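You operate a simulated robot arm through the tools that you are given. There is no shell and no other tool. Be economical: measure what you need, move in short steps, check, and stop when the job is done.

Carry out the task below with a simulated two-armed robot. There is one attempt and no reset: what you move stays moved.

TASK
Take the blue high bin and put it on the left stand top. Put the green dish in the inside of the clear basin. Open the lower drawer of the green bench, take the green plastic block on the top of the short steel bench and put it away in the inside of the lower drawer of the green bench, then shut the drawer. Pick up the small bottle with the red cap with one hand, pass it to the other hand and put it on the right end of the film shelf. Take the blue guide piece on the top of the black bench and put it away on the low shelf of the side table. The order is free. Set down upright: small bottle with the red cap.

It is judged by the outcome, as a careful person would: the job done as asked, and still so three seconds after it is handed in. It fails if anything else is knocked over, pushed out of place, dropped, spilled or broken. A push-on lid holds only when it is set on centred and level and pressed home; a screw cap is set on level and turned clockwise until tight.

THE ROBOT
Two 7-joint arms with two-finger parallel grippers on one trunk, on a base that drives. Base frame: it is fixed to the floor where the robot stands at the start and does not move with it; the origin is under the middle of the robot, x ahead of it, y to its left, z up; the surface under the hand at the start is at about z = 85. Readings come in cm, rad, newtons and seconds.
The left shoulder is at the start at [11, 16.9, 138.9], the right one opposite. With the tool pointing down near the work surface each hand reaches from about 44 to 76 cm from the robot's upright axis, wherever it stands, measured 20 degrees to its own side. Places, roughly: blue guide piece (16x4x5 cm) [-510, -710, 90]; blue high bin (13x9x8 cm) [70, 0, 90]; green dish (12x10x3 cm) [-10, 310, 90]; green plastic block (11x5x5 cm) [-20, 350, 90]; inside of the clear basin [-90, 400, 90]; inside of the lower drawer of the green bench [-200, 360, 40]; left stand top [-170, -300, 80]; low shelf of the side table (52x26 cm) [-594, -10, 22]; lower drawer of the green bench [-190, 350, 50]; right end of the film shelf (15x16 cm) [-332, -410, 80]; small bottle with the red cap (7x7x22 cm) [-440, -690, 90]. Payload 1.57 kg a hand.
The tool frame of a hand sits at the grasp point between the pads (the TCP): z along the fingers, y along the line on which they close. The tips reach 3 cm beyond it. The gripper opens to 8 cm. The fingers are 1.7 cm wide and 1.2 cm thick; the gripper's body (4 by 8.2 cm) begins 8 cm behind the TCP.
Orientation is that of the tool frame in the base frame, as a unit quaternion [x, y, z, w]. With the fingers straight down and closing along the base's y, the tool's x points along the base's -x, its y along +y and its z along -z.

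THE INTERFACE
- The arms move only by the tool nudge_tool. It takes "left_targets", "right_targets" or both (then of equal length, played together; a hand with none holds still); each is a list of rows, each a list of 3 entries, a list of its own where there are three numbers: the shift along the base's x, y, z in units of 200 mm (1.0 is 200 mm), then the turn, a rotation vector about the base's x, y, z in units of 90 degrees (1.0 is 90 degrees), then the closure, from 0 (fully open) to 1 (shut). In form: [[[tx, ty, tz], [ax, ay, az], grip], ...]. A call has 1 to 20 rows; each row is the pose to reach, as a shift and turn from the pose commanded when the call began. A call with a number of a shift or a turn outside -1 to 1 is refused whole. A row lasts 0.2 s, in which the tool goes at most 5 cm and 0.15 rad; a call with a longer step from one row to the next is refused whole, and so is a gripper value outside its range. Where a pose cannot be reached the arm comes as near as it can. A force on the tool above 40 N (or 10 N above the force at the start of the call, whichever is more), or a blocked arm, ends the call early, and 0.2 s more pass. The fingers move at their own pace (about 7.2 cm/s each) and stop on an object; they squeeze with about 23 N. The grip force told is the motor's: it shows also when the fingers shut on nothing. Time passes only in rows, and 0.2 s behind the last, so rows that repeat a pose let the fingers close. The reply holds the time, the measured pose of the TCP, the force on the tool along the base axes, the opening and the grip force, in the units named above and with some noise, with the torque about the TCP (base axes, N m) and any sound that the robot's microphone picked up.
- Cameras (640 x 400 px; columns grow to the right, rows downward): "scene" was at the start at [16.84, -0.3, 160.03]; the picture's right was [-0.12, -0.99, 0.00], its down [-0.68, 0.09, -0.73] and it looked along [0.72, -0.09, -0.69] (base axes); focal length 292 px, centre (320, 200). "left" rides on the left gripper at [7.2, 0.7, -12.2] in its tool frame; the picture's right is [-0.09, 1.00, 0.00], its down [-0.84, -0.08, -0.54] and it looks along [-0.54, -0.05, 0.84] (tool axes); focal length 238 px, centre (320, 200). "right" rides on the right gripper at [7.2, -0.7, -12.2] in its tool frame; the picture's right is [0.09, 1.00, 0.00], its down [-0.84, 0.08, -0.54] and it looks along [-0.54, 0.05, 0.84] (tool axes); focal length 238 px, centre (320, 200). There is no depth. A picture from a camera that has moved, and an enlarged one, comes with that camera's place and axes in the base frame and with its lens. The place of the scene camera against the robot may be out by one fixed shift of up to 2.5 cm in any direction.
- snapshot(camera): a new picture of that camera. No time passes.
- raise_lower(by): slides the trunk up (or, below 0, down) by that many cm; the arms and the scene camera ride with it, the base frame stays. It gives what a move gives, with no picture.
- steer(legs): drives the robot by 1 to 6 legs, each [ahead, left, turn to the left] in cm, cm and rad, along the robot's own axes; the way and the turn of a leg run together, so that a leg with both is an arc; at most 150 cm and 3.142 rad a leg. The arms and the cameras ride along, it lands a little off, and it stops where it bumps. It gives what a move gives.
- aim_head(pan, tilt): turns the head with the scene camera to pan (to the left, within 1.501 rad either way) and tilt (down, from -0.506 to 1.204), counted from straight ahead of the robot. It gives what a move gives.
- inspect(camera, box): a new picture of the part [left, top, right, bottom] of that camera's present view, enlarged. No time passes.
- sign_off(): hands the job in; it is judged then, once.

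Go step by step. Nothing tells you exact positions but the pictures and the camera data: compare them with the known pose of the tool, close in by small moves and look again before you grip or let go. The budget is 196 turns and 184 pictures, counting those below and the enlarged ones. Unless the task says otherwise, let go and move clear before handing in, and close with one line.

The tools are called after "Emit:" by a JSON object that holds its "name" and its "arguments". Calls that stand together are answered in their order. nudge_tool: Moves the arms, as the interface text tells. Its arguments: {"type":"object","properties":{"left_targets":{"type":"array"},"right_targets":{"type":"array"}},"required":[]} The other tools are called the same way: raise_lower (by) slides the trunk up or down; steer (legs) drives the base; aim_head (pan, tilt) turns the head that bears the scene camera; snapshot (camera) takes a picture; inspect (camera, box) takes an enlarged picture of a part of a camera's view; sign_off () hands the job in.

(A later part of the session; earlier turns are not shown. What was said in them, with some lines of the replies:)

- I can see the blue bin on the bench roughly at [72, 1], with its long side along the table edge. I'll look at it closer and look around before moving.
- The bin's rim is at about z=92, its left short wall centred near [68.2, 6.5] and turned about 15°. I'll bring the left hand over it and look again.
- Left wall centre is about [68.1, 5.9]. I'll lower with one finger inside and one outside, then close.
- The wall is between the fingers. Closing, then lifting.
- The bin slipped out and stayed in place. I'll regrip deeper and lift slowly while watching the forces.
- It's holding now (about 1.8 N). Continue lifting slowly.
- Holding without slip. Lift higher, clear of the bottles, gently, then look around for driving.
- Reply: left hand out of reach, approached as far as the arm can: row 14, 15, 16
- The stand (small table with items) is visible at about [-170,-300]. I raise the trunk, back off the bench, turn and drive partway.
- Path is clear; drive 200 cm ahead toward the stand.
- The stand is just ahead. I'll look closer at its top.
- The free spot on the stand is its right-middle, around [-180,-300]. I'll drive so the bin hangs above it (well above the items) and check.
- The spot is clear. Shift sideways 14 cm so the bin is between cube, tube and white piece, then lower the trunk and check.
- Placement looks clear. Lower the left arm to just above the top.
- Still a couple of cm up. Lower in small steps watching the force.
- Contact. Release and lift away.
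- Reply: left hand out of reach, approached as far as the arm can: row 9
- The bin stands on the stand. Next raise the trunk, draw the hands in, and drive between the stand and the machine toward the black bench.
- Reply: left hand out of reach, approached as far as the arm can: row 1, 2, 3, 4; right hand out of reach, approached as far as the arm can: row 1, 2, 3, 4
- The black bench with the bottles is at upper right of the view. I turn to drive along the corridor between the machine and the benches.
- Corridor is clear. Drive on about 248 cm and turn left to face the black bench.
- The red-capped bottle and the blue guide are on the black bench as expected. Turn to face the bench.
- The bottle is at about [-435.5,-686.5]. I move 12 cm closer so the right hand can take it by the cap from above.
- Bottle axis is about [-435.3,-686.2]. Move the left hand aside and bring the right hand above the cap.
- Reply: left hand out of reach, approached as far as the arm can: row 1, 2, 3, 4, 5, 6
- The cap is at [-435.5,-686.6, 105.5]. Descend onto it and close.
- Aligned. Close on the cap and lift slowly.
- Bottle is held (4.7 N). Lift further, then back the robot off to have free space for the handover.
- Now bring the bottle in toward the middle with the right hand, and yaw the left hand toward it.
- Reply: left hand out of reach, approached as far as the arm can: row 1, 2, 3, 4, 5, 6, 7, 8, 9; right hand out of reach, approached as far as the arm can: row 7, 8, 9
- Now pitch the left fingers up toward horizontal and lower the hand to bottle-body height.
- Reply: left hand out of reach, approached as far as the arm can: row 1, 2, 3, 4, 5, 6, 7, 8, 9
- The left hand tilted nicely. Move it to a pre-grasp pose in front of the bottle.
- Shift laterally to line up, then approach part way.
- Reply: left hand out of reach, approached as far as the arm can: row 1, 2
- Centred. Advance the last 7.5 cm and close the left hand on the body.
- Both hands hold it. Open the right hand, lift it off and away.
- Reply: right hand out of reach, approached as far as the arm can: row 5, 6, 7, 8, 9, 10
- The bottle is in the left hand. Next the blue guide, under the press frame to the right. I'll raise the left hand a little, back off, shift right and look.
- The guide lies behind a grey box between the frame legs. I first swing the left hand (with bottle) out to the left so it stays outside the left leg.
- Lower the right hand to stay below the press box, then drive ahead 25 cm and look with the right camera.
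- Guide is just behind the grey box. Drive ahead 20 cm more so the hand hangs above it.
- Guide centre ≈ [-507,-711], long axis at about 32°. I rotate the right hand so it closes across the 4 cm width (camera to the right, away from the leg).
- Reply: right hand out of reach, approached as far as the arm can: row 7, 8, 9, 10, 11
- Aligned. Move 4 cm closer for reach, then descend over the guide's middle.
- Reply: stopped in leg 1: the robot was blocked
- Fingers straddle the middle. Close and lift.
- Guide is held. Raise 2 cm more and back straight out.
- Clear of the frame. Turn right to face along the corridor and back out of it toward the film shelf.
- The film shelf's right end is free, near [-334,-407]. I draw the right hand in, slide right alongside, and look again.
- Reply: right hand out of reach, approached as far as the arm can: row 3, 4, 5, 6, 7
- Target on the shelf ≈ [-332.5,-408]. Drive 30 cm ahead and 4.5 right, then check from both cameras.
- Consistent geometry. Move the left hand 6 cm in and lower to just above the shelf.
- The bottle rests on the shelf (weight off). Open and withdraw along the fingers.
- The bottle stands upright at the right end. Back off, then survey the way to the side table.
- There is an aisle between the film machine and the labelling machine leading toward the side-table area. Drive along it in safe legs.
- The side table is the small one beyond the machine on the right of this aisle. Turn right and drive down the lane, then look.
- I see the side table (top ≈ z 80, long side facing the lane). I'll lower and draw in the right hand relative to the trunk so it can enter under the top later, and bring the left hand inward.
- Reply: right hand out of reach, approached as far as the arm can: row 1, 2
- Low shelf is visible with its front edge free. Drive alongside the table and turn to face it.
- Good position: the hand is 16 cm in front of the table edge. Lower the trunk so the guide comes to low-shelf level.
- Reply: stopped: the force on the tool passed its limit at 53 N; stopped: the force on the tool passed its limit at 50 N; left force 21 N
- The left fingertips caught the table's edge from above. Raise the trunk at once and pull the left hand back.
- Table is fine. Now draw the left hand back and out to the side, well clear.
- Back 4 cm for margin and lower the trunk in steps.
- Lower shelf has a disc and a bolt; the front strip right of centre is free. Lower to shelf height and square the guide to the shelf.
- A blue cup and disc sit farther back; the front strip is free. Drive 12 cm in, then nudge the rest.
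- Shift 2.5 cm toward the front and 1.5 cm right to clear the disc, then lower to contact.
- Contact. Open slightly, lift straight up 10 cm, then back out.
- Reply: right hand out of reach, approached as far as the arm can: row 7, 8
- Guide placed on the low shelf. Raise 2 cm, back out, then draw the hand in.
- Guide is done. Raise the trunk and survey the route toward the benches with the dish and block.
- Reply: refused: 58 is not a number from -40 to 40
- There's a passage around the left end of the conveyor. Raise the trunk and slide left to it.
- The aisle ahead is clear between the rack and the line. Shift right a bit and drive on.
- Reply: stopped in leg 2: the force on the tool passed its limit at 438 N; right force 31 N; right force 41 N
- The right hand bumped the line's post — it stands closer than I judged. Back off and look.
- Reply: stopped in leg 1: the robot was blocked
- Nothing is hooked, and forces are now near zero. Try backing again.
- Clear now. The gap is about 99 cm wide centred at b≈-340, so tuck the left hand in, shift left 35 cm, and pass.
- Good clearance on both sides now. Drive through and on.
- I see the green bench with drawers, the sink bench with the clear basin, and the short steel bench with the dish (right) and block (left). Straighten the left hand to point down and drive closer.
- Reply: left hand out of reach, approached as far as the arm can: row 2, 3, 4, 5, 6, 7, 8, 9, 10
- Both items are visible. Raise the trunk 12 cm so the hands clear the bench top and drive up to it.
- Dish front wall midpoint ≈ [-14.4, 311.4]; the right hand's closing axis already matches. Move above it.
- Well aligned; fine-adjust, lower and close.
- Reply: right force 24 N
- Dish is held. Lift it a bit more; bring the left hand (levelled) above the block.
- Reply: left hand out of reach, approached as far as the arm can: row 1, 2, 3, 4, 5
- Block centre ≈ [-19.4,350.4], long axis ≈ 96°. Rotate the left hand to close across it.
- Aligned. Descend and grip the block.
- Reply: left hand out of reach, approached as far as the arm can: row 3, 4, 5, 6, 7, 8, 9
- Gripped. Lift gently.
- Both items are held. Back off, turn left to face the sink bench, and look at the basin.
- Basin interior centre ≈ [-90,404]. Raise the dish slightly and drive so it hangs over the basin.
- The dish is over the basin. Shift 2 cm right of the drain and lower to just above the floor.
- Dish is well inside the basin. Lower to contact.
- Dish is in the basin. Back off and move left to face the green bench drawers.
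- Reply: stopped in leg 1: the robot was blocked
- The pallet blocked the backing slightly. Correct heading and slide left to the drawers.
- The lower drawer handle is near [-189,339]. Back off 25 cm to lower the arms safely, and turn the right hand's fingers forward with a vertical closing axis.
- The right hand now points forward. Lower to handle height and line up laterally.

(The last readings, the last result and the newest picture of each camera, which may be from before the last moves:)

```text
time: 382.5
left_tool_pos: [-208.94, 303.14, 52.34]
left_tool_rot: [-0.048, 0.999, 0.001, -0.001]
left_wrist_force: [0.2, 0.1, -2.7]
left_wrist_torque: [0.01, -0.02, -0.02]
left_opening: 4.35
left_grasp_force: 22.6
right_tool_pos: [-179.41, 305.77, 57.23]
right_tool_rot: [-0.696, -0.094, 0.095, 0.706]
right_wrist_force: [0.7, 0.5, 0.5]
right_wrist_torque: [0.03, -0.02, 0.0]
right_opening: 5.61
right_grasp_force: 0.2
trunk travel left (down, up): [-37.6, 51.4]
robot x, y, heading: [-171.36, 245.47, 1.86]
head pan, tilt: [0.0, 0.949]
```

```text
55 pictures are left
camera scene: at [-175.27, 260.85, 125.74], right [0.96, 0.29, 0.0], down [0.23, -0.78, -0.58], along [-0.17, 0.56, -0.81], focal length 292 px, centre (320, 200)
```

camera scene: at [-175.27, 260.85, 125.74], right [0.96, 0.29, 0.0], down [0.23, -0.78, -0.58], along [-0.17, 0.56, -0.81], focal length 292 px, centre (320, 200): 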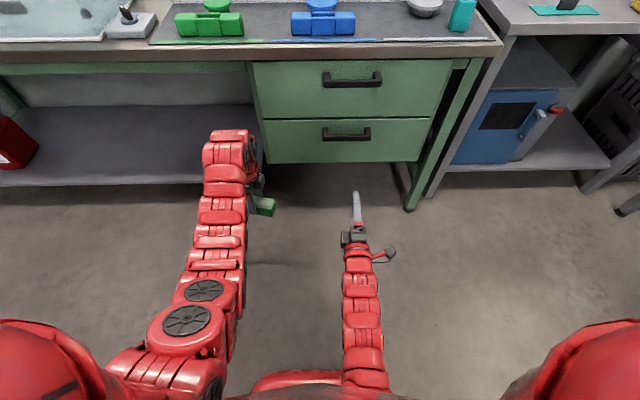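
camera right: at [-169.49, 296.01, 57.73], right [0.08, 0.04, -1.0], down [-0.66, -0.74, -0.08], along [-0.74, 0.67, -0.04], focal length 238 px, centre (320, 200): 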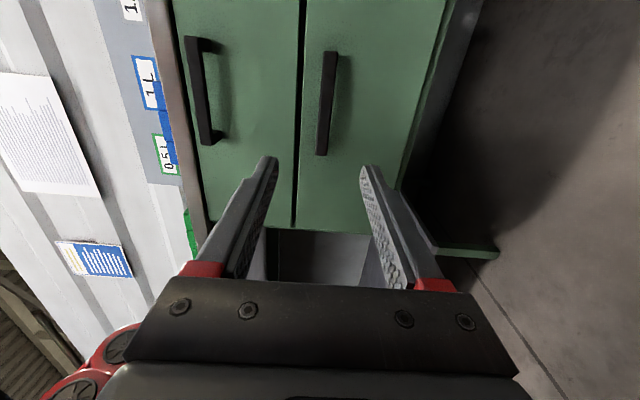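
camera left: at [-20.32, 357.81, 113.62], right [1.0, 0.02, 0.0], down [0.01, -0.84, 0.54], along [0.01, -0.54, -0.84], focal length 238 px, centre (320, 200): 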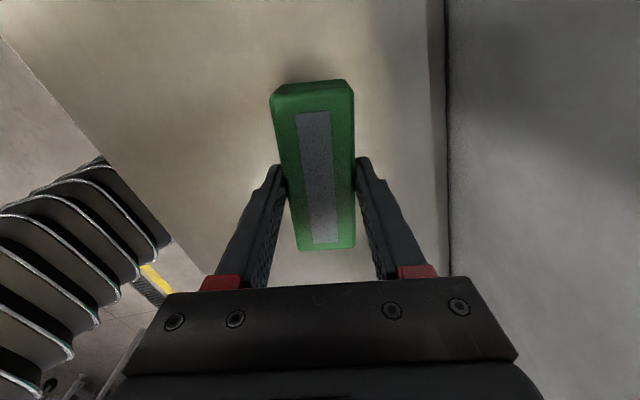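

Handle bar ≈ [-189.5, 336, 56.4]. Drive 16 cm closer (keeping the left hand clear), then extend the right hand to it.

Emit:
{"name": "steer", "arguments": {"legs": [[16, 0, 0]]}}

Emit:
{"name": "nudge_tool", "arguments": {"right_targets": [[[-0.05, 0.1, -0.03], [0, 0, 0], 0.3], [[-0.08, 0.2, -0.04], [0, 0, 0], 0.3], [[-0.12, 0.3, -0.04], [0, 0, 0], 0.3], [[-0.15, 0.4, -0.04], [0, 0, 0], 0.3], [[-0.15, 0.4, -0.04], [0, 0, 0], 0.3]]}}

Emit:
{"name": "snapshot", "arguments": {"camera": "right"}}

```text
time: 383.9
left_tool_pos: [-213.69, 318.24, 52.35]
left_tool_rot: [-0.049, 0.999, 0.0, 0.001]
left_wrist_force: [1.1, 1.1, -1.9]
left_wrist_torque: [-0.01, 0.03, -0.01]
left_opening: 4.35
left_grasp_force: 23.5
right_tool_pos: [-184.26, 321.0, 57.29]
right_tool_rot: [-0.696, -0.094, 0.097, 0.705]
right_wrist_force: [-0.2, 0.6, -0.3]
right_wrist_torque: [-0.01, 0.01, -0.04]
right_opening: 5.6
right_grasp_force: 0.0
trunk travel left (down, up): [-37.6, 51.4]
robot x, y, heading: [-175.86, 260.64, 1.866]
head pan, tilt: [0.0, 0.949]
```

```text
time: 385.1
left_tool_pos: [-213.75, 318.22, 52.35]
left_tool_rot: [-0.049, 0.999, 0.001, -0.001]
left_wrist_force: [-0.2, -0.6, -1.2]
left_wrist_torque: [-0.01, 0.02, 0.02]
left_opening: 4.37
left_grasp_force: 22.9
right_tool_pos: [-187.28, 328.89, 56.38]
right_tool_rot: [-0.696, -0.095, 0.097, 0.705]
right_wrist_force: [-0.5, 0.2, -0.1]
right_wrist_torque: [0.0, -0.01, 0.03]
right_opening: 5.6
right_grasp_force: 0.0
trunk travel left (down, up): [-37.6, 51.4]
robot x, y, heading: [-175.8, 260.39, 1.862]
head pan, tilt: [0.0, 0.949]
```

```text
54 pictures are left
camera right: at [-177.23, 319.21, 56.77], right [0.08, 0.04, -1.0], down [-0.66, -0.75, -0.08], along [-0.75, 0.67, -0.04], focal length 238 px, centre (320, 200)
```

right: 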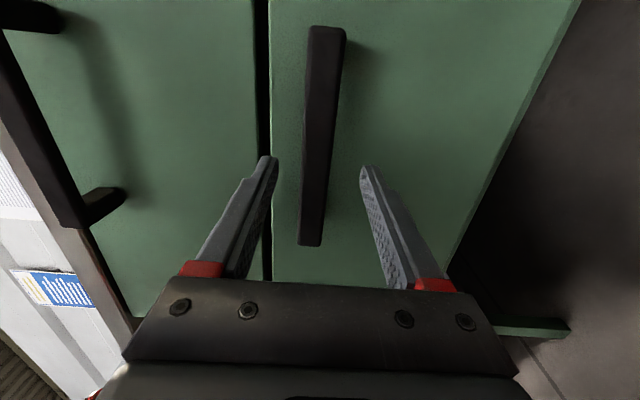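

The bar is between the fingers. Advance and close on it.

Emit:
{"name": "nudge_tool", "arguments": {"right_targets": [[[-0.035, 0.11, 0], [0, 0, 0], 0.3], [[-0.07, 0.22, 0], [0, 0, 0], 0.3], [[-0.095, 0.31, 0], [0, 0, 0], 0.3], [[-0.095, 0.31, 0], [0, 0, 0], 0.3], [[-0.095, 0.31, 0], [0, 0, 0], 0.7], [[-0.095, 0.31, 0], [0, 0, 0], 1], [[-0.095, 0.31, 0], [0, 0, 0], 1], [[-0.095, 0.31, 0], [0, 0, 0], 1]]}}

Emit:
{"name": "snapshot", "arguments": {"camera": "right"}}

```text
time: 385.9
left_tool_pos: [-213.66, 318.21, 52.37]
left_tool_rot: [-0.049, 0.999, 0.0, 0.001]
left_wrist_force: [0.4, 0.3, -2.3]
left_wrist_torque: [0.0, 0.02, -0.01]
left_opening: 4.36
left_grasp_force: 23.3
right_tool_pos: [-188.71, 333.95, 55.93]
right_tool_rot: [-0.699, -0.095, 0.096, 0.703]
right_wrist_force: [7.2, -16.4, 3.1]
right_wrist_torque: [-0.38, -0.03, 0.09]
right_opening: 5.33
right_grasp_force: 0.2
trunk travel left (down, up): [-37.6, 51.4]
robot x, y, heading: [-175.95, 260.57, 1.864]
head pan, tilt: [0.0, 0.949]
stopped in row 3 (right hand): the force on the tool passed its limit at 74 N (the readings are from after the stop); the commanded pose is now the measured one
```

```text
53 pictures are left
camera right: at [-178.71, 324.09, 56.44], right [0.09, 0.03, -1.0], down [-0.66, -0.74, -0.08], along [-0.74, 0.67, -0.04], focal length 238 px, centre (320, 200)
```

right: 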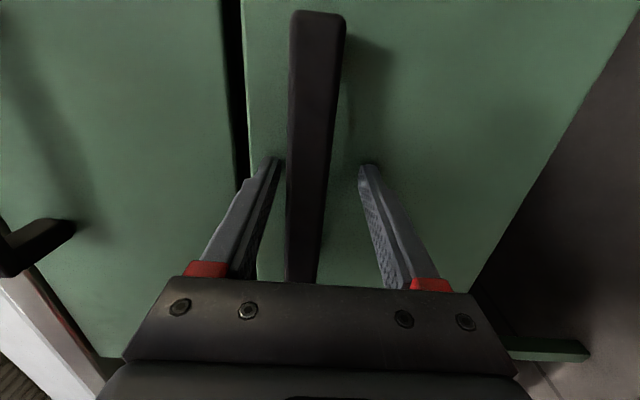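

Tips touched the face; the bar is between the fingers. Back off a few mm and close.

Emit:
{"name": "nudge_tool", "arguments": {"right_targets": [[[0.01, -0.035, 0.02], [0, 0, 0], 0.35], [[0.01, -0.035, 0.02], [0, 0, 0], 0.7], [[0.01, -0.035, 0.02], [0, 0, 0], 1], [[0.01, -0.035, 0.02], [0, 0, 0], 1], [[0.01, -0.035, 0.02], [0, 0, 0], 1]]}}

```text
time: 387.1
left_tool_pos: [-213.8, 318.17, 52.45]
left_tool_rot: [-0.048, 0.999, 0.0, 0.0]
left_wrist_force: [0.2, 0.6, -1.5]
left_wrist_torque: [0.0, 0.0, 0.0]
left_opening: 4.37
left_grasp_force: 23.1
right_tool_pos: [-188.61, 333.26, 56.82]
right_tool_rot: [-0.696, -0.094, 0.096, 0.705]
right_wrist_force: [-0.8, 2.0, 14.7]
right_wrist_torque: [-0.08, -0.39, 0.28]
right_opening: 2.18
right_grasp_force: 35.0
trunk travel left (down, up): [-37.6, 51.4]
robot x, y, heading: [-175.98, 260.49, 1.868]
head pan, tilt: [0.0, 0.949]
```

Gripped (2.2 cm). Pull the drawer by backing the robot.

Emit:
{"name": "steer", "arguments": {"legs": [[-14, 0, 0]]}}

Emit:
{"name": "snapshot", "arguments": {"camera": "scene"}}

```text
time: 388.4
left_tool_pos: [-209.62, 304.97, 52.64]
left_tool_rot: [-0.05, 0.999, 0.001, -0.001]
left_wrist_force: [0.2, 0.5, -2.1]
left_wrist_torque: [-0.01, -0.02, -0.01]
left_opening: 4.38
left_grasp_force: 22.7
right_tool_pos: [-184.34, 320.08, 56.68]
right_tool_rot: [-0.697, -0.093, 0.095, 0.705]
right_wrist_force: [25.3, 8.4, 18.7]
right_wrist_torque: [-0.18, -0.43, 0.08]
right_opening: 2.17
right_grasp_force: 35.3
trunk travel left (down, up): [-37.6, 51.4]
robot x, y, heading: [-172.28, 247.4, 1.869]
head pan, tilt: [0.0, 0.949]
```

```text
52 pictures are left
camera scene: at [-175.57, 262.57, 125.78], right [0.96, 0.29, 0.0], down [0.23, -0.78, -0.58], along [-0.17, 0.56, -0.81], focal length 292 px, centre (320, 200)
```

scene: 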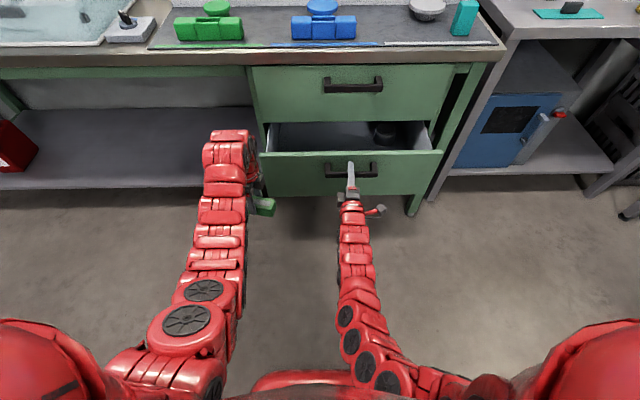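

Emit:
{"name": "steer", "arguments": {"legs": [[-12, -0.5, 0]]}}

Emit:
{"name": "snapshot", "arguments": {"camera": "scene"}}

```text
time: 389.6
left_tool_pos: [-205.76, 293.68, 52.51]
left_tool_rot: [-0.049, 0.999, 0.0, 0.001]
left_wrist_force: [0.3, -0.3, -1.7]
left_wrist_torque: [-0.01, -0.02, 0.01]
left_opening: 4.36
left_grasp_force: 22.9
right_tool_pos: [-180.57, 308.68, 56.69]
right_tool_rot: [-0.696, -0.094, 0.097, 0.705]
right_wrist_force: [-9.4, -3.4, 11.2]
right_wrist_torque: [-0.4, -0.31, 0.33]
right_opening: 2.16
right_grasp_force: 34.8
trunk travel left (down, up): [-37.6, 51.4]
robot x, y, heading: [-167.92, 235.8, 1.87]
head pan, tilt: [0.0, 0.949]
```

```text
51 pictures are left
camera scene: at [-171.89, 251.14, 125.77], right [0.96, 0.29, 0.0], down [0.24, -0.78, -0.58], along [-0.17, 0.56, -0.81], focal length 292 px, centre (320, 200)
```

scene: 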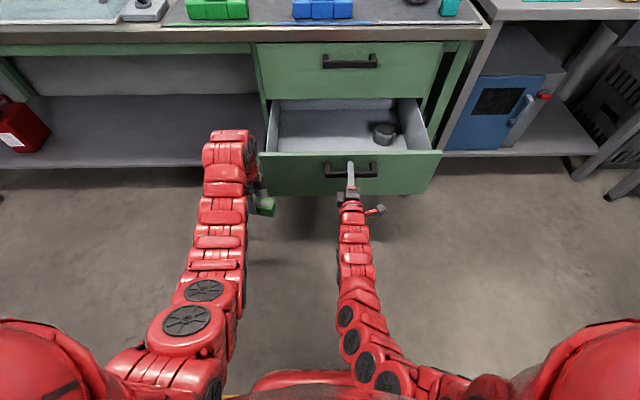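

The drawer is open about 25 cm. Release the handle with the right hand and withdraw it back and up.

Emit:
{"name": "nudge_tool", "arguments": {"right_targets": [[[0, 0, 0], [0, 0, 0], 0.6], [[0, 0, 0], [0, 0, 0], 0.3], [[0, 0, 0], [0, 0, 0], 0.3], [[0.04, -0.12, 0], [0, 0, 0], 0.3], [[0.1, -0.33, 0], [0, 0, 0], 0.3], [[0.16, -0.53, 0], [0, 0, 0], 0.3], [[0.2, -0.65, 0.1], [0, 0, 0], 0.3], [[0.22, -0.7, 0.3], [0, 0, 0], 0.3], [[0.22, -0.7, 0.5], [0, 0, 0], 0.3], [[0.22, -0.7, 0.7], [0, 0, 0], 0.3], [[0.22, -0.7, 0.9], [0, 0, 0], 0.3]], "left_targets": [[[0, 0, 0], [0, 0, 0], 1], [[0, 0, 0], [0, 0, 0], 1], [[0, 0, 0], [0, 0, 0], 1], [[0, 0, 0.06], [0, 0, 0], 1], [[0, 0, 0.15], [0, 0, 0], 1], [[0, 0, 0.25], [0, 0, 0], 1], [[0, 0, 0.35], [0, 0, 0], 1], [[0, 0, 0.45], [0, 0, 0], 1], [[0, 0, 0.55], [0, 0, 0], 1], [[0, 0, 0.65], [0, 0, 0], 1], [[0, 0, 0.75], [0, 0, 0], 1]]}}

Emit:
{"name": "snapshot", "arguments": {"camera": "scene"}}

```text
time: 392.0
left_tool_pos: [-205.72, 293.57, 67.56]
left_tool_rot: [-0.049, 0.999, 0.0, 0.0]
left_wrist_force: [-0.8, -0.3, -2.8]
left_wrist_torque: [0.02, -0.02, -0.01]
left_opening: 4.4
left_grasp_force: 22.8
right_tool_pos: [-176.05, 294.55, 74.56]
right_tool_rot: [-0.697, -0.094, 0.096, 0.704]
right_wrist_force: [-0.5, 0.3, 0.0]
right_wrist_torque: [-0.01, 0.02, -0.05]
right_opening: 5.61
right_grasp_force: 0.0
trunk travel left (down, up): [-37.6, 51.4]
robot x, y, heading: [-167.61, 235.94, 1.863]
head pan, tilt: [0.0, 0.949]
```

```text
50 pictures are left
camera scene: at [-171.81, 251.31, 125.74], right [0.96, 0.29, 0.0], down [0.24, -0.78, -0.58], along [-0.17, 0.56, -0.81], focal length 292 px, centre (320, 200)
```

scene: 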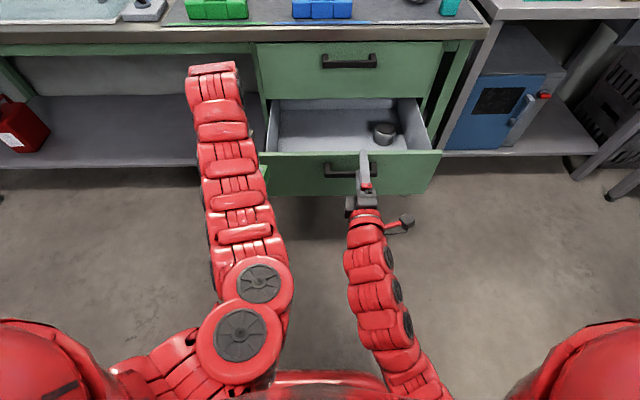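

Move the right hand away to the right, and the left (with block) right 12 cm and up a bit.

Emit:
{"name": "nudge_tool", "arguments": {"right_targets": [[[0.2, 0.06, 0.02], [0, 0, 0], 0.3], [[0.4, 0.12, 0.04], [0, 0, 0], 0.3], [[0.6, 0.18, 0.06], [0, 0, 0], 0.3], [[0.8, 0.24, 0.08], [0, 0, 0], 0.3], [[0.95, 0.28, 0.1], [0, 0, 0], 0.3], [[0.95, 0.28, 0.1], [0, 0, 0], 0.3], [[0.95, 0.28, 0.1], [0, 0, 0], 0.3]], "left_targets": [[[0, 0, 0.05], [0, 0, 0], 1], [[0, 0, 0.1], [0, 0, 0], 1], [[0.05, 0.015, 0.15], [0, 0, 0], 1], [[0.18, 0.05, 0.2], [0, 0, 0], 1], [[0.32, 0.1, 0.2], [0, 0, 0], 1], [[0.46, 0.14, 0.2], [0, 0, 0], 1], [[0.57, 0.175, 0.2], [0, 0, 0], 1]]}}

Emit:
{"name": "steer", "arguments": {"legs": [[19, 0, 0]]}}

Emit:
{"name": "snapshot", "arguments": {"camera": "left"}}

Emit:
{"name": "snapshot", "arguments": {"camera": "scene"}}

```text
time: 393.6
left_tool_pos: [-194.52, 297.12, 71.52]
left_tool_rot: [-0.049, 0.999, 0.0, 0.0]
left_wrist_force: [0.2, 0.1, -1.9]
left_wrist_torque: [-0.02, -0.01, -0.01]
left_opening: 4.34
left_grasp_force: 22.7
right_tool_pos: [-156.98, 300.13, 76.67]
right_tool_rot: [-0.698, -0.094, 0.096, 0.704]
right_wrist_force: [-0.7, -0.1, 0.5]
right_wrist_torque: [0.0, -0.01, 0.02]
right_opening: 5.59
right_grasp_force: 0.0
right hand out of reach, approached as far as the arm can: row 1, 2, 3, 4
trunk travel left (down, up): [-37.6, 51.4]
robot x, y, heading: [-167.84, 235.81, 1.867]
head pan, tilt: [0.0, 0.949]
```

```text
time: 395.2
left_tool_pos: [-200.01, 315.29, 71.45]
left_tool_rot: [-0.05, 0.999, 0.001, 0.0]
left_wrist_force: [0.4, 0.8, -2.4]
left_wrist_torque: [0.0, -0.02, 0.03]
left_opening: 4.34
left_grasp_force: 23.2
right_tool_pos: [-162.5, 318.31, 76.64]
right_tool_rot: [-0.697, -0.095, 0.097, 0.704]
right_wrist_force: [0.5, 0.1, 0.2]
right_wrist_torque: [0.0, 0.02, 0.0]
right_opening: 5.62
right_grasp_force: 0.1
trunk travel left (down, up): [-37.6, 51.4]
robot x, y, heading: [-173.44, 253.95, 1.866]
head pan, tilt: [0.0, 0.949]
```

```text
49 pictures are left
camera left: at [-207.28, 315.22, 83.68], right [-0.01, 1.0, 0.0], down [0.84, 0.01, 0.54], along [0.54, 0.0, -0.84], focal length 238 px, centre (320, 200)
```

left: 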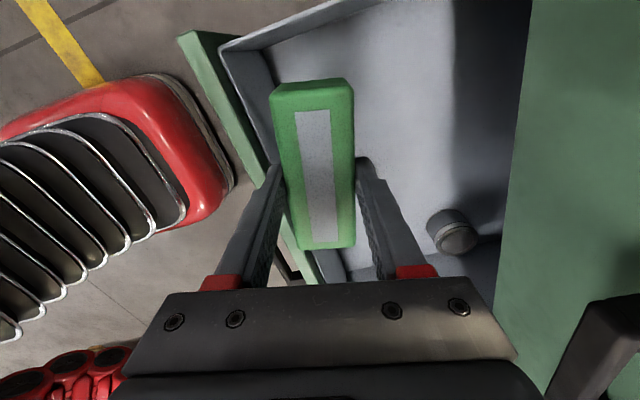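

```text
48 pictures are left
camera scene: at [-177.35, 269.51, 125.72], right [0.96, 0.29, 0.0], down [0.24, -0.78, -0.58], along [-0.17, 0.56, -0.81], focal length 292 px, centre (320, 200)
```

scene: 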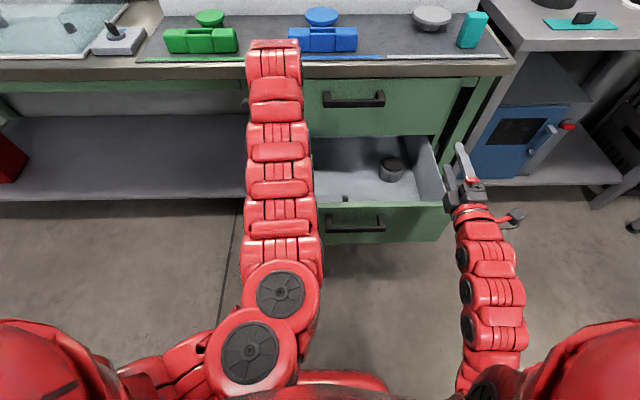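

The block hangs over the open drawer. Shift deeper/right a few cm and lower inside.

Emit:
{"name": "nudge_tool", "arguments": {"left_targets": [[[0.07, 0.12, 0], [0, 0, 0], 1], [[0.13, 0.25, 0], [0, 0, 0], 1], [[0.13, 0.25, -0.12], [0, 0, 0], 1], [[0.13, 0.25, -0.26], [0, 0, 0], 1], [[0.13, 0.25, -0.4], [0, 0, 0], 1], [[0.13, 0.25, -0.54], [0, 0, 0], 1], [[0.13, 0.25, -0.68], [0, 0, 0], 1], [[0.13, 0.25, -0.82], [0, 0, 0], 1], [[0.13, 0.25, -0.95], [0, 0, 0], 1], [[0.13, 0.25, -1.0], [0, 0, 0], 1]]}}

Emit:
{"name": "snapshot", "arguments": {"camera": "left"}}

```text
time: 397.4
left_tool_pos: [-197.4, 319.53, 53.64]
left_tool_rot: [-0.049, 0.999, 0.001, 0.0]
left_wrist_force: [-0.6, 0.4, -1.3]
left_wrist_torque: [-0.03, 0.06, -0.01]
left_opening: 4.34
left_grasp_force: 23.3
left hand out of reach, approached as far as the arm can: row 9, 10
right_tool_pos: [-162.54, 318.23, 76.6]
right_tool_rot: [-0.698, -0.094, 0.096, 0.704]
right_wrist_force: [0.5, 0.4, -0.3]
right_wrist_torque: [0.03, 0.0, 0.01]
right_opening: 5.61
right_grasp_force: 0.2
trunk travel left (down, up): [-37.6, 51.4]
robot x, y, heading: [-173.42, 254.23, 1.868]
head pan, tilt: [0.0, 0.949]
```

```text
47 pictures are left
camera left: at [-204.66, 319.46, 65.9], right [-0.01, 1.0, 0.0], down [0.84, 0.01, 0.54], along [0.54, 0.01, -0.84], focal length 238 px, centre (320, 200)
```

left: 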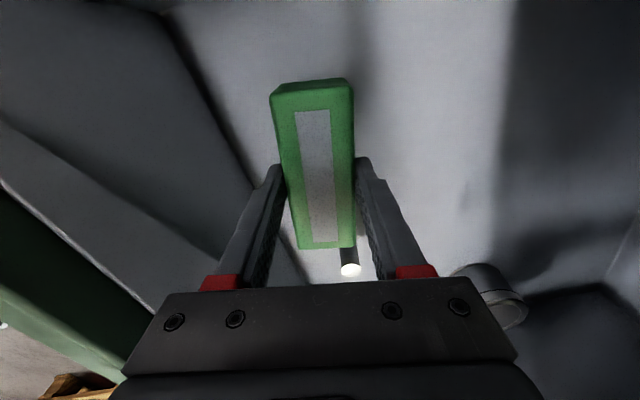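

Lower the trunk for the last centimetres.

Emit:
{"name": "raise_lower", "arguments": {"by": -4.5}}

Emit:
{"name": "snapshot", "arguments": {"camera": "left"}}

```text
time: 398.2
left_tool_pos: [-197.32, 319.54, 49.17]
left_tool_rot: [-0.05, 0.999, 0.001, 0.0]
left_wrist_force: [-0.3, 0.0, -1.9]
left_wrist_torque: [-0.02, -0.01, -0.03]
left_opening: 4.35
left_grasp_force: 22.7
right_tool_pos: [-162.56, 318.21, 72.23]
right_tool_rot: [-0.697, -0.094, 0.096, 0.704]
right_wrist_force: [-0.1, 0.5, 0.7]
right_wrist_torque: [-0.02, -0.01, -0.03]
right_opening: 5.61
right_grasp_force: 0.1
trunk travel left (down, up): [-33.1, 55.9]
robot x, y, heading: [-173.32, 254.12, 1.866]
head pan, tilt: [0.0, 0.949]
```

```text
46 pictures are left
camera left: at [-204.65, 319.43, 61.41], right [-0.01, 1.0, 0.0], down [0.84, 0.01, 0.54], along [0.54, 0.0, -0.84], focal length 238 px, centre (320, 200)
```

left: 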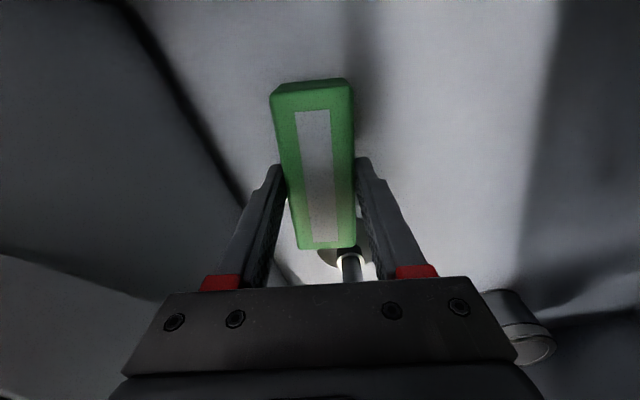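

Emit:
{"name": "raise_lower", "arguments": {"by": -2.5}}

```text
time: 398.9
left_tool_pos: [-197.42, 319.5, 46.66]
left_tool_rot: [-0.05, 0.999, 0.001, 0.001]
left_wrist_force: [-0.2, 0.6, -1.5]
left_wrist_torque: [0.01, 0.0, 0.0]
left_opening: 4.36
left_grasp_force: 23.1
right_tool_pos: [-162.52, 318.21, 69.72]
right_tool_rot: [-0.697, -0.094, 0.097, 0.705]
right_wrist_force: [-0.7, -0.3, 0.2]
right_wrist_torque: [0.0, -0.01, 0.0]
right_opening: 5.58
right_grasp_force: 0.1
trunk travel left (down, up): [-30.6, 58.4]
robot x, y, heading: [-173.66, 253.91, 1.865]
head pan, tilt: [0.0, 0.949]
```

Emit:
{"name": "raise_lower", "arguments": {"by": -1.5}}

Emit:
{"name": "inspect", "arguments": {"camera": "scene", "box": [220, 80, 480, 260]}}

```text
time: 399.6
left_tool_pos: [-197.39, 319.49, 45.32]
left_tool_rot: [-0.05, 0.999, 0.004, 0.0]
left_wrist_force: [-0.8, 2.0, 15.3]
left_wrist_torque: [-0.17, 0.04, 0.05]
left_opening: 4.36
left_grasp_force: 23.2
right_tool_pos: [-162.52, 318.16, 68.25]
right_tool_rot: [-0.697, -0.094, 0.097, 0.705]
right_wrist_force: [0.6, 0.1, 0.1]
right_wrist_torque: [0.0, -0.04, 0.03]
right_opening: 5.6
right_grasp_force: 0.0
trunk travel left (down, up): [-29.1, 59.9]
robot x, y, heading: [-173.89, 254.04, 1.867]
head pan, tilt: [0.0, 0.949]
```

```text
2.22 times, centred on (350, 170) of scene
camera zoom: at [-177.27, 269.26, 117.28], right [0.96, 0.29, 0.0], down [0.24, -0.78, -0.58], along [-0.17, 0.56, -0.81], focal length 649 px, centre (253, 267)
```

zoom: 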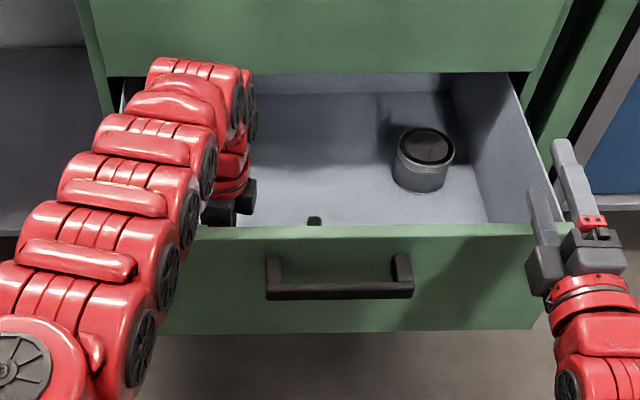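

Contact with the drawer floor. Release and lift the left hand straight up.

Emit:
{"name": "nudge_tool", "arguments": {"left_targets": [[[0, 0, 0.005], [0, 0, 0], 0.35], [[0, 0, 0.01], [0, 0, 0], 0.25], [[0, 0, 0.01], [0, 0, 0], 0.25], [[0, 0, 0.08], [0, 0, 0], 0.25], [[0, 0, 0.2], [0, 0, 0], 0.25], [[0, 0, 0.4], [0, 0, 0], 0.25], [[0, 0, 0.6], [0, 0, 0], 0.25], [[0, 0, 0.8], [0, 0, 0], 0.25], [[0, 0, 1.0], [0, 0, 0], 0.25]]}}

Emit:
{"name": "snapshot", "arguments": {"camera": "left"}}

```text
time: 401.6
left_tool_pos: [-197.38, 319.52, 64.93]
left_tool_rot: [-0.05, 0.999, 0.0, 0.0]
left_wrist_force: [0.0, -0.7, 0.6]
left_wrist_torque: [0.02, -0.01, 0.01]
left_opening: 6.0
left_grasp_force: 0.0
right_tool_pos: [-162.46, 318.12, 68.22]
right_tool_rot: [-0.696, -0.094, 0.096, 0.705]
right_wrist_force: [-0.7, -0.7, 0.0]
right_wrist_torque: [0.02, 0.01, 0.0]
right_opening: 5.59
right_grasp_force: 0.0
trunk travel left (down, up): [-29.1, 59.9]
robot x, y, heading: [-173.62, 254.3, 1.869]
head pan, tilt: [0.0, 0.949]
```

```text
44 pictures are left
camera left: at [-204.73, 319.38, 77.17], right [-0.01, 1.0, 0.0], down [0.84, 0.01, 0.54], along [0.54, 0.0, -0.84], focal length 238 px, centre (320, 200)
```

left: 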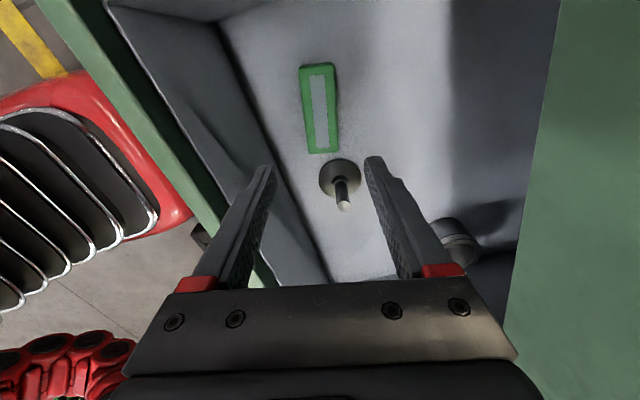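

Block lies flat in the drawer. Raise a little and back off.

Emit:
{"name": "raise_lower", "arguments": {"by": 6}}

Emit:
{"name": "steer", "arguments": {"legs": [[-34, 0, 0]]}}

Emit:
{"name": "snapshot", "arguments": {"camera": "scene"}}

```text
time: 402.6
left_tool_pos: [-197.6, 319.56, 70.93]
left_tool_rot: [-0.05, 0.999, 0.0, 0.0]
left_wrist_force: [-0.1, 0.6, 0.3]
left_wrist_torque: [-0.02, 0.0, -0.03]
left_opening: 6.0
left_grasp_force: 0.0
right_tool_pos: [-162.54, 318.36, 74.17]
right_tool_rot: [-0.697, -0.094, 0.096, 0.704]
right_wrist_force: [0.7, 0.1, 0.0]
right_wrist_torque: [-0.03, 0.0, 0.03]
right_opening: 5.6
right_grasp_force: 0.2
trunk travel left (down, up): [-35.1, 53.9]
robot x, y, heading: [-173.29, 254.15, 1.868]
head pan, tilt: [0.0, 0.949]
```

```text
time: 404.8
left_tool_pos: [-187.63, 286.62, 71.08]
left_tool_rot: [-0.051, 0.999, 0.001, 0.0]
left_wrist_force: [-0.6, 0.4, 0.1]
left_wrist_torque: [-0.01, 0.0, 0.03]
left_opening: 5.97
left_grasp_force: 0.1
right_tool_pos: [-152.65, 285.55, 74.2]
right_tool_rot: [-0.696, -0.095, 0.096, 0.705]
right_wrist_force: [0.1, -0.5, -0.5]
right_wrist_torque: [-0.03, 0.02, 0.02]
right_opening: 5.61
right_grasp_force: 0.0
trunk travel left (down, up): [-35.1, 53.9]
robot x, y, heading: [-163.53, 221.22, 1.867]
head pan, tilt: [0.0, 0.949]
```

```text
43 pictures are left
camera scene: at [-167.35, 236.58, 123.25], right [0.96, 0.29, 0.0], down [0.24, -0.78, -0.58], along [-0.17, 0.56, -0.81], focal length 292 px, centre (320, 200)
```

scene: 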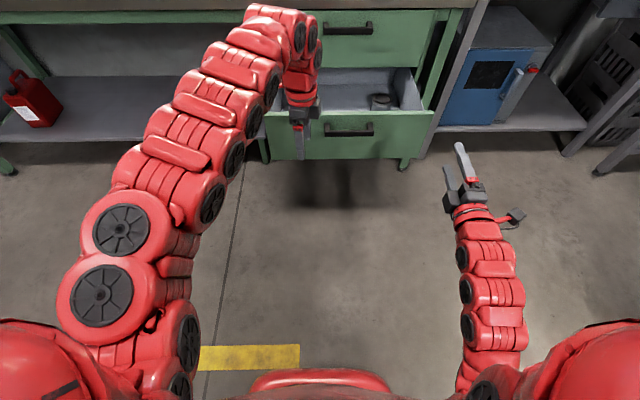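

Move the left hand left and back, and bring the right hand (closed) in line with the drawer centre.

Emit:
{"name": "nudge_tool", "arguments": {"left_targets": [[[-0.2, -0.06, 0], [0, 0, 0], 0.3], [[-0.4, -0.12, 0], [0, 0, 0], 0.3], [[-0.6, -0.18, 0], [0, 0, 0], 0.3], [[-0.76, -0.26, -0.05], [0, 0, 0], 0.3], [[-0.74, -0.36, -0.2], [0, 0, 0], 0.3], [[-0.71, -0.46, -0.3], [0, 0, 0], 0.3], [[-0.69, -0.55, -0.4], [0, 0, 0], 0.3]], "right_targets": [[[0, 0, 0], [0, 0, 0], 1], [[-0.15, -0.05, -0.05], [0, 0, 0], 1], [[-0.35, -0.1, -0.1], [0, 0, 0], 1], [[-0.55, -0.16, -0.15], [0, 0, 0], 1], [[-0.75, -0.22, -0.2], [0, 0, 0], 1], [[-0.93, -0.28, -0.25], [0, 0, 0], 1], [[-0.93, -0.28, -0.25], [0, 0, 0], 1]]}}

Emit:
{"name": "raise_lower", "arguments": {"by": -20}}

Emit:
{"name": "snapshot", "arguments": {"camera": "scene"}}

Emit:
{"name": "snapshot", "arguments": {"camera": "right"}}

```text
time: 406.4
left_tool_pos: [-201.69, 276.77, 64.33]
left_tool_rot: [-0.052, 0.999, 0.0, 0.001]
left_wrist_force: [0.2, -0.2, 0.2]
left_wrist_torque: [-0.02, 0.0, -0.02]
left_opening: 5.59
left_grasp_force: 0.1
left hand out of reach, approached as far as the arm can: row 7
right_tool_pos: [-171.39, 279.87, 68.96]
right_tool_rot: [-0.697, -0.094, 0.097, 0.704]
right_wrist_force: [-0.1, 0.5, 0.3]
right_wrist_torque: [-0.02, 0.03, 0.04]
right_opening: 0.02
right_grasp_force: 21.7
right hand out of reach, approached as far as the arm can: row 2, 3
trunk travel left (down, up): [-35.1, 53.9]
robot x, y, heading: [-163.34, 221.3, 1.869]
head pan, tilt: [0.0, 0.949]
```

```text
time: 408.8
left_tool_pos: [-201.89, 276.65, 49.99]
left_tool_rot: [-0.05, 0.999, 0.003, 0.001]
left_wrist_force: [-0.2, -0.2, 0.6]
left_wrist_torque: [-0.03, -0.02, 0.0]
left_opening: 5.59
left_grasp_force: 0.1
right_tool_pos: [-171.47, 279.85, 55.26]
right_tool_rot: [-0.69, -0.097, 0.094, 0.711]
right_wrist_force: [0.5, 0.2, -0.2]
right_wrist_torque: [0.01, -0.04, 0.0]
right_opening: 0.0
right_grasp_force: 20.8
trunk travel left (down, up): [-20.1, 68.9]
robot x, y, heading: [-163.46, 221.29, 1.865]
head pan, tilt: [0.0, 0.949]
stopped: the arm was blocked; the commanded pose is now the measured one
```

```text
42 pictures are left
camera scene: at [-167.51, 236.23, 108.64], right [0.96, 0.29, 0.0], down [0.24, -0.78, -0.59], along [-0.17, 0.56, -0.81], focal length 292 px, centre (320, 200)
```

scene: 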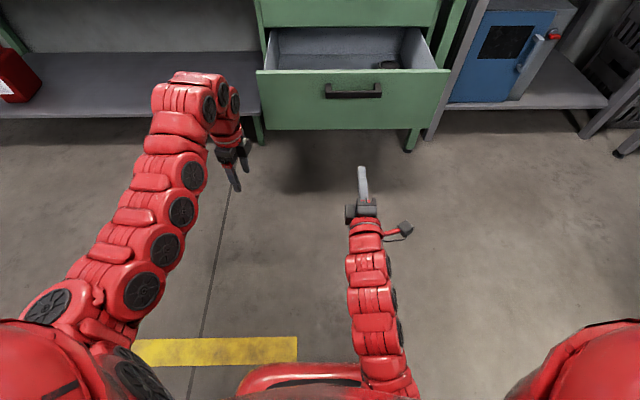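

```text
41 pictures are left
camera right: at [-161.37, 270.0, 55.43], right [0.09, 0.05, -0.99], down [-0.66, -0.74, -0.1], along [-0.75, 0.67, -0.03], focal length 238 px, centre (320, 200)
```

right: 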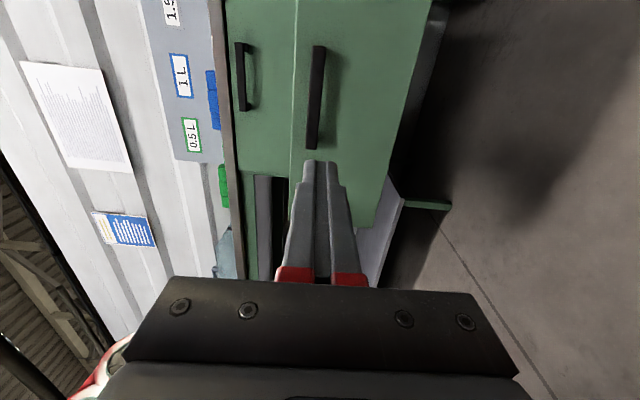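

The trunk stopped (arm near the base). Extend the right hand forward and lower it with the arm instead.

Emit:
{"name": "nudge_tool", "arguments": {"right_targets": [[[-0.03, 0.1, 0], [0, 0, 0], 1], [[-0.08, 0.25, -0.05], [0, 0, 0], 1], [[-0.13, 0.42, -0.12], [0, 0, 0], 1], [[-0.18, 0.58, -0.2], [0, 0, 0], 1], [[-0.22, 0.72, -0.27], [0, 0, 0], 1], [[-0.22, 0.72, -0.27], [0, 0, 0], 1]]}}

Emit:
{"name": "snapshot", "arguments": {"camera": "right"}}

Emit:
{"name": "snapshot", "arguments": {"camera": "scene"}}

```text
time: 410.2
left_tool_pos: [-201.82, 276.81, 49.37]
left_tool_rot: [-0.051, 0.999, -0.001, 0.0]
left_wrist_force: [1.4, -0.1, -0.2]
left_wrist_torque: [0.01, -0.03, -0.01]
left_opening: 5.61
left_grasp_force: 0.0
right_tool_pos: [-175.69, 294.43, 49.1]
right_tool_rot: [-0.692, -0.096, 0.096, 0.709]
right_wrist_force: [-0.2, -0.1, -0.5]
right_wrist_torque: [0.0, 0.0, 0.03]
right_opening: 0.0
right_grasp_force: 21.1
trunk travel left (down, up): [-20.1, 68.9]
robot x, y, heading: [-163.61, 221.38, 1.863]
head pan, tilt: [0.0, 0.949]
```

```text
40 pictures are left
camera right: at [-165.66, 284.65, 49.53], right [0.09, 0.05, -1.0], down [-0.66, -0.75, -0.09], along [-0.75, 0.67, -0.03], focal length 238 px, centre (320, 200)
```

right: 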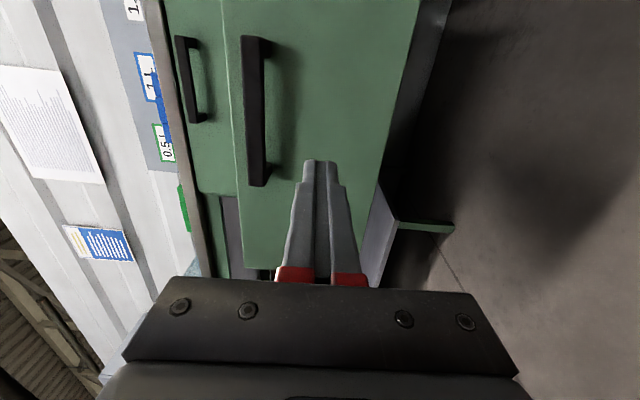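

```text
39 pictures are left
camera scene: at [-167.38, 236.65, 108.29], right [0.96, 0.29, 0.0], down [0.24, -0.78, -0.58], along [-0.17, 0.56, -0.81], focal length 292 px, centre (320, 200)
```

scene: 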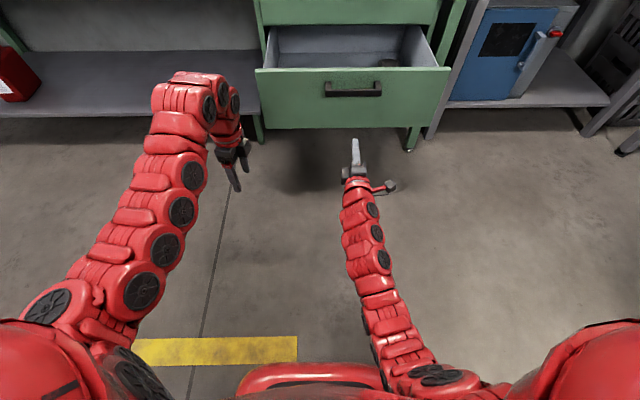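

Push the drawer shut by driving forward.

Emit:
{"name": "steer", "arguments": {"legs": [[14, 0, 0], [18, 0, 0]]}}

Emit:
{"name": "snapshot", "arguments": {"camera": "scene"}}

```text
time: 412.6
left_tool_pos: [-211.54, 307.22, 49.4]
left_tool_rot: [-0.053, 0.999, 0.0, 0.0]
left_wrist_force: [-0.3, -0.2, -0.1]
left_wrist_torque: [0.0, 0.0, 0.0]
left_opening: 5.59
left_grasp_force: 0.1
right_tool_pos: [-185.48, 324.95, 49.18]
right_tool_rot: [-0.693, -0.098, 0.096, 0.708]
right_wrist_force: [0.2, -1.1, -0.2]
right_wrist_torque: [0.02, 0.0, -0.02]
right_opening: 0.03
right_grasp_force: 21.5
trunk travel left (down, up): [-20.1, 68.9]
robot x, y, heading: [-172.92, 252.15, 1.862]
head pan, tilt: [0.0, 0.949]
```

```text
38 pictures are left
camera scene: at [-176.85, 267.26, 108.28], right [0.95, 0.3, 0.0], down [0.24, -0.78, -0.58], along [-0.17, 0.56, -0.81], focal length 292 px, centre (320, 200)
```

scene: 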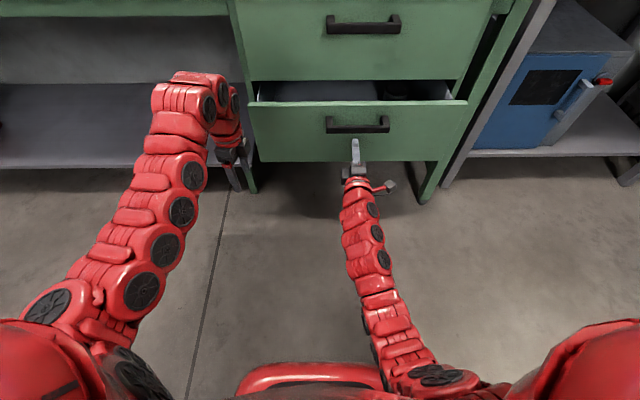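

Emit:
{"name": "steer", "arguments": {"legs": [[7.5, 0, 0]]}}

Emit:
{"name": "snapshot", "arguments": {"camera": "scene"}}

```text
time: 413.6
left_tool_pos: [-213.68, 314.39, 49.42]
left_tool_rot: [-0.053, 0.999, 0.0, 0.0]
left_wrist_force: [0.9, -0.2, 0.8]
left_wrist_torque: [-0.01, 0.01, 0.0]
left_opening: 5.62
left_grasp_force: 0.0
right_tool_pos: [-187.68, 332.14, 49.18]
right_tool_rot: [-0.693, -0.099, 0.097, 0.708]
right_wrist_force: [0.1, -0.5, 0.9]
right_wrist_torque: [-0.03, -0.03, 0.0]
right_opening: 0.0
right_grasp_force: 21.2
trunk travel left (down, up): [-20.1, 68.9]
robot x, y, heading: [-175.07, 259.27, 1.879]
head pan, tilt: [0.0, 0.949]
```

```text
37 pictures are left
camera scene: at [-179.1, 274.44, 108.28], right [0.95, 0.3, 0.0], down [0.24, -0.78, -0.58], along [-0.17, 0.56, -0.81], focal length 292 px, centre (320, 200)
```

scene: 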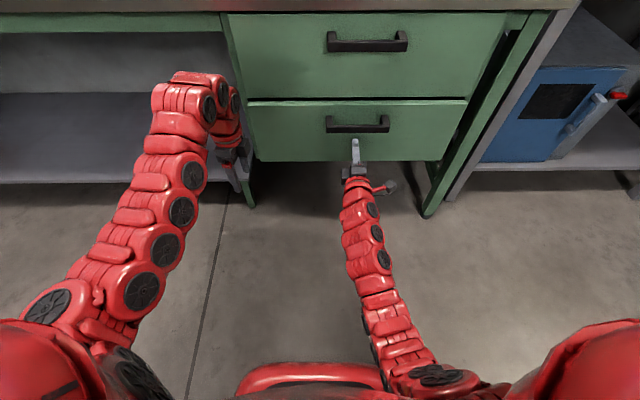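

Almost shut; press the last bit with the arm.

Emit:
{"name": "nudge_tool", "arguments": {"right_targets": [[[-0.012, 0.04, 0], [0, 0, 0], 1], [[-0.024, 0.08, 0], [0, 0, 0], 1], [[-0.036, 0.12, 0], [0, 0, 0], 1], [[-0.045, 0.15, 0], [0, 0, 0], 1], [[-0.045, 0.15, 0], [0, 0, 0], 1]]}}

Emit:
{"name": "inspect", "arguments": {"camera": "scene", "box": [200, 0, 540, 220]}}

```text
time: 414.4
left_tool_pos: [-213.64, 314.44, 49.41]
left_tool_rot: [-0.053, 0.999, 0.0, 0.0]
left_wrist_force: [0.2, -0.3, -0.6]
left_wrist_torque: [0.03, 0.0, -0.05]
left_opening: 5.63
left_grasp_force: 0.0
right_tool_pos: [-188.45, 334.05, 49.1]
right_tool_rot: [-0.693, -0.099, 0.098, 0.707]
right_wrist_force: [1.4, -6.8, 0.9]
right_wrist_torque: [0.01, 0.01, 0.02]
right_opening: 0.0
right_grasp_force: 20.9
trunk travel left (down, up): [-20.1, 68.9]
robot x, y, heading: [-175.36, 259.15, 1.871]
head pan, tilt: [0.0, 0.949]
stopped in row 3 (right hand): the force on the tool passed its limit at 56 N (the readings are from after the stop); the commanded pose is now the measured one
```

```text
1.82 times, centred on (370, 110) of scene
camera zoom: at [-179.07, 274.37, 108.29], right [0.95, 0.3, 0.0], down [0.24, -0.78, -0.58], along [-0.17, 0.56, -0.81], focal length 531 px, centre (229, 364)
```

zoom: 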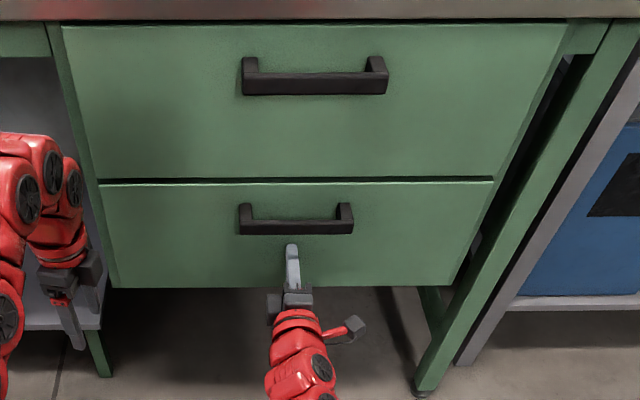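

The drawer is fully shut. Back the robot away and verify.

Emit:
{"name": "nudge_tool", "arguments": {"right_targets": [[[0.03, -0.1, 0], [0, 0, 0], 1], [[0.06, -0.2, 0], [0, 0, 0], 1], [[0.06, -0.2, 0], [0, 0, 0], 1]]}}

Emit:
{"name": "steer", "arguments": {"legs": [[-38, 0, 0]]}}

Emit:
{"name": "aim_head", "arguments": {"pan": -0.15, "tilt": 0.5}}

Emit:
{"name": "snapshot", "arguments": {"camera": "scene"}}

```text
time: 415.2
left_tool_pos: [-213.67, 314.4, 49.44]
left_tool_rot: [-0.053, 0.999, 0.001, -0.001]
left_wrist_force: [0.2, 1.0, -0.1]
left_wrist_torque: [-0.04, 0.02, -0.02]
left_opening: 5.6
left_grasp_force: 0.1
right_tool_pos: [-187.18, 330.12, 48.99]
right_tool_rot: [-0.692, -0.099, 0.098, 0.708]
right_wrist_force: [0.3, -0.3, -0.5]
right_wrist_torque: [0.01, 0.01, 0.02]
right_opening: 0.0
right_grasp_force: 21.8
trunk travel left (down, up): [-20.1, 68.9]
robot x, y, heading: [-175.1, 258.84, 1.87]
head pan, tilt: [0.0, 0.949]
```

```text
time: 417.6
left_tool_pos: [-202.55, 278.58, 49.48]
left_tool_rot: [-0.053, 0.999, 0.001, 0.0]
left_wrist_force: [0.3, 0.2, -0.4]
left_wrist_torque: [-0.03, -0.02, -0.02]
left_opening: 5.6
left_grasp_force: 0.2
right_tool_pos: [-176.03, 294.17, 48.99]
right_tool_rot: [-0.693, -0.099, 0.098, 0.708]
right_wrist_force: [0.2, 0.8, 0.4]
right_wrist_torque: [0.01, 0.0, -0.01]
right_opening: 0.0
right_grasp_force: 21.4
trunk travel left (down, up): [-20.1, 68.9]
robot x, y, heading: [-163.75, 223.65, 1.873]
head pan, tilt: [0.0, 0.949]
```

```text
time: 418.5
left_tool_pos: [-202.45, 278.55, 49.45]
left_tool_rot: [-0.054, 0.999, 0.001, 0.001]
left_wrist_force: [0.5, -0.2, 0.6]
left_wrist_torque: [0.02, 0.02, -0.01]
left_opening: 5.61
left_grasp_force: 0.1
right_tool_pos: [-175.85, 294.08, 49.06]
right_tool_rot: [-0.692, -0.099, 0.098, 0.708]
right_wrist_force: [0.2, -1.0, 0.3]
right_wrist_torque: [-0.01, -0.03, -0.02]
right_opening: 0.0
right_grasp_force: 21.9
trunk travel left (down, up): [-20.1, 68.9]
robot x, y, heading: [-163.65, 223.56, 1.869]
head pan, tilt: [-0.15, 0.499]
```

```text
35 pictures are left
camera scene: at [-167.13, 240.58, 112.03], right [0.99, 0.15, 0.0], down [0.07, -0.47, -0.88], along [-0.13, 0.87, -0.48], focal length 292 px, centre (320, 200)
```

scene: 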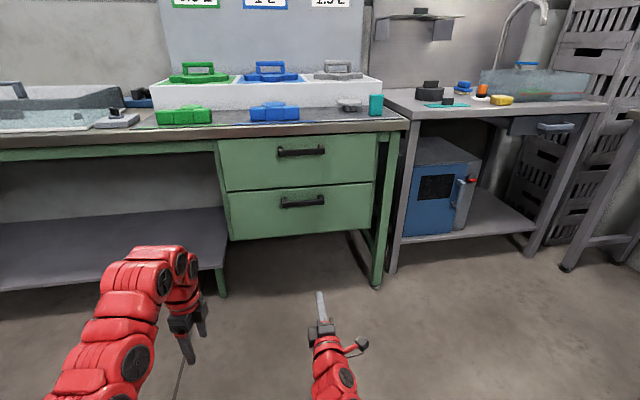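

The drawer is shut and the hands are clear. One quick check of the pallet I brushed against.

Emit:
{"name": "aim_head", "arguments": {"pan": -1.2, "tilt": 0.4}}

Emit:
{"name": "snapshot", "arguments": {"camera": "scene"}}

```text
time: 419.8
left_tool_pos: [-202.56, 278.49, 49.32]
left_tool_rot: [-0.053, 0.999, 0.0, 0.0]
left_wrist_force: [-0.3, -0.2, 0.8]
left_wrist_torque: [0.04, 0.01, 0.01]
left_opening: 5.6
left_grasp_force: 0.1
right_tool_pos: [-175.89, 294.19, 49.12]
right_tool_rot: [-0.693, -0.1, 0.097, 0.708]
right_wrist_force: [0.5, 0.4, 0.9]
right_wrist_torque: [-0.02, 0.02, -0.01]
right_opening: 0.0
right_grasp_force: 21.5
trunk travel left (down, up): [-20.1, 68.9]
robot x, y, heading: [-164.16, 222.95, 1.872]
head pan, tilt: [-1.201, 0.4]
```

```text
34 pictures are left
camera scene: at [-158.51, 237.35, 112.96], right [0.62, -0.78, 0.0], down [-0.3, -0.24, -0.92], along [0.72, 0.57, -0.39], focal length 292 px, centre (320, 200)
```

scene: 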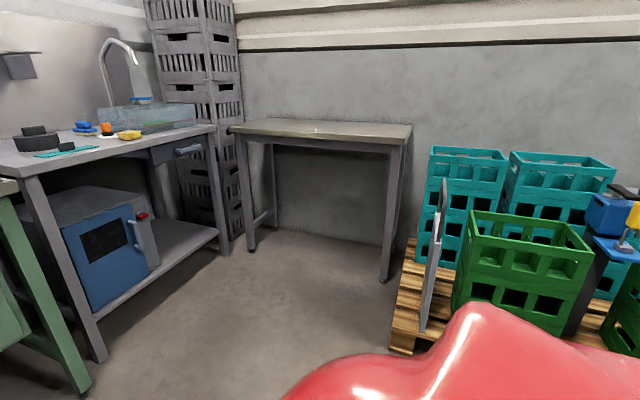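

Nothing by the pallet has been disturbed: the crates and trolley stand as before. Every part of the job is finished and both hands are clear, so I hand it in.

Emit:
{"name": "sign_off", "arguments": {}}

```text
The job is handed in.
```

All five parts are done and handed in: the bin is on the left stand, the dish is in the clear basin, and the block is in the lower drawer, which is shut. The red-capped bottle was passed from right hand to left and stands upright on the right end of the film shelf. The guide piece is on the side table's low shelf. On the way the robot bumped the side table's edge, the post at the end of the bottle conveyor and the pallet by the steel bench; I saw nothing moved at any of them.
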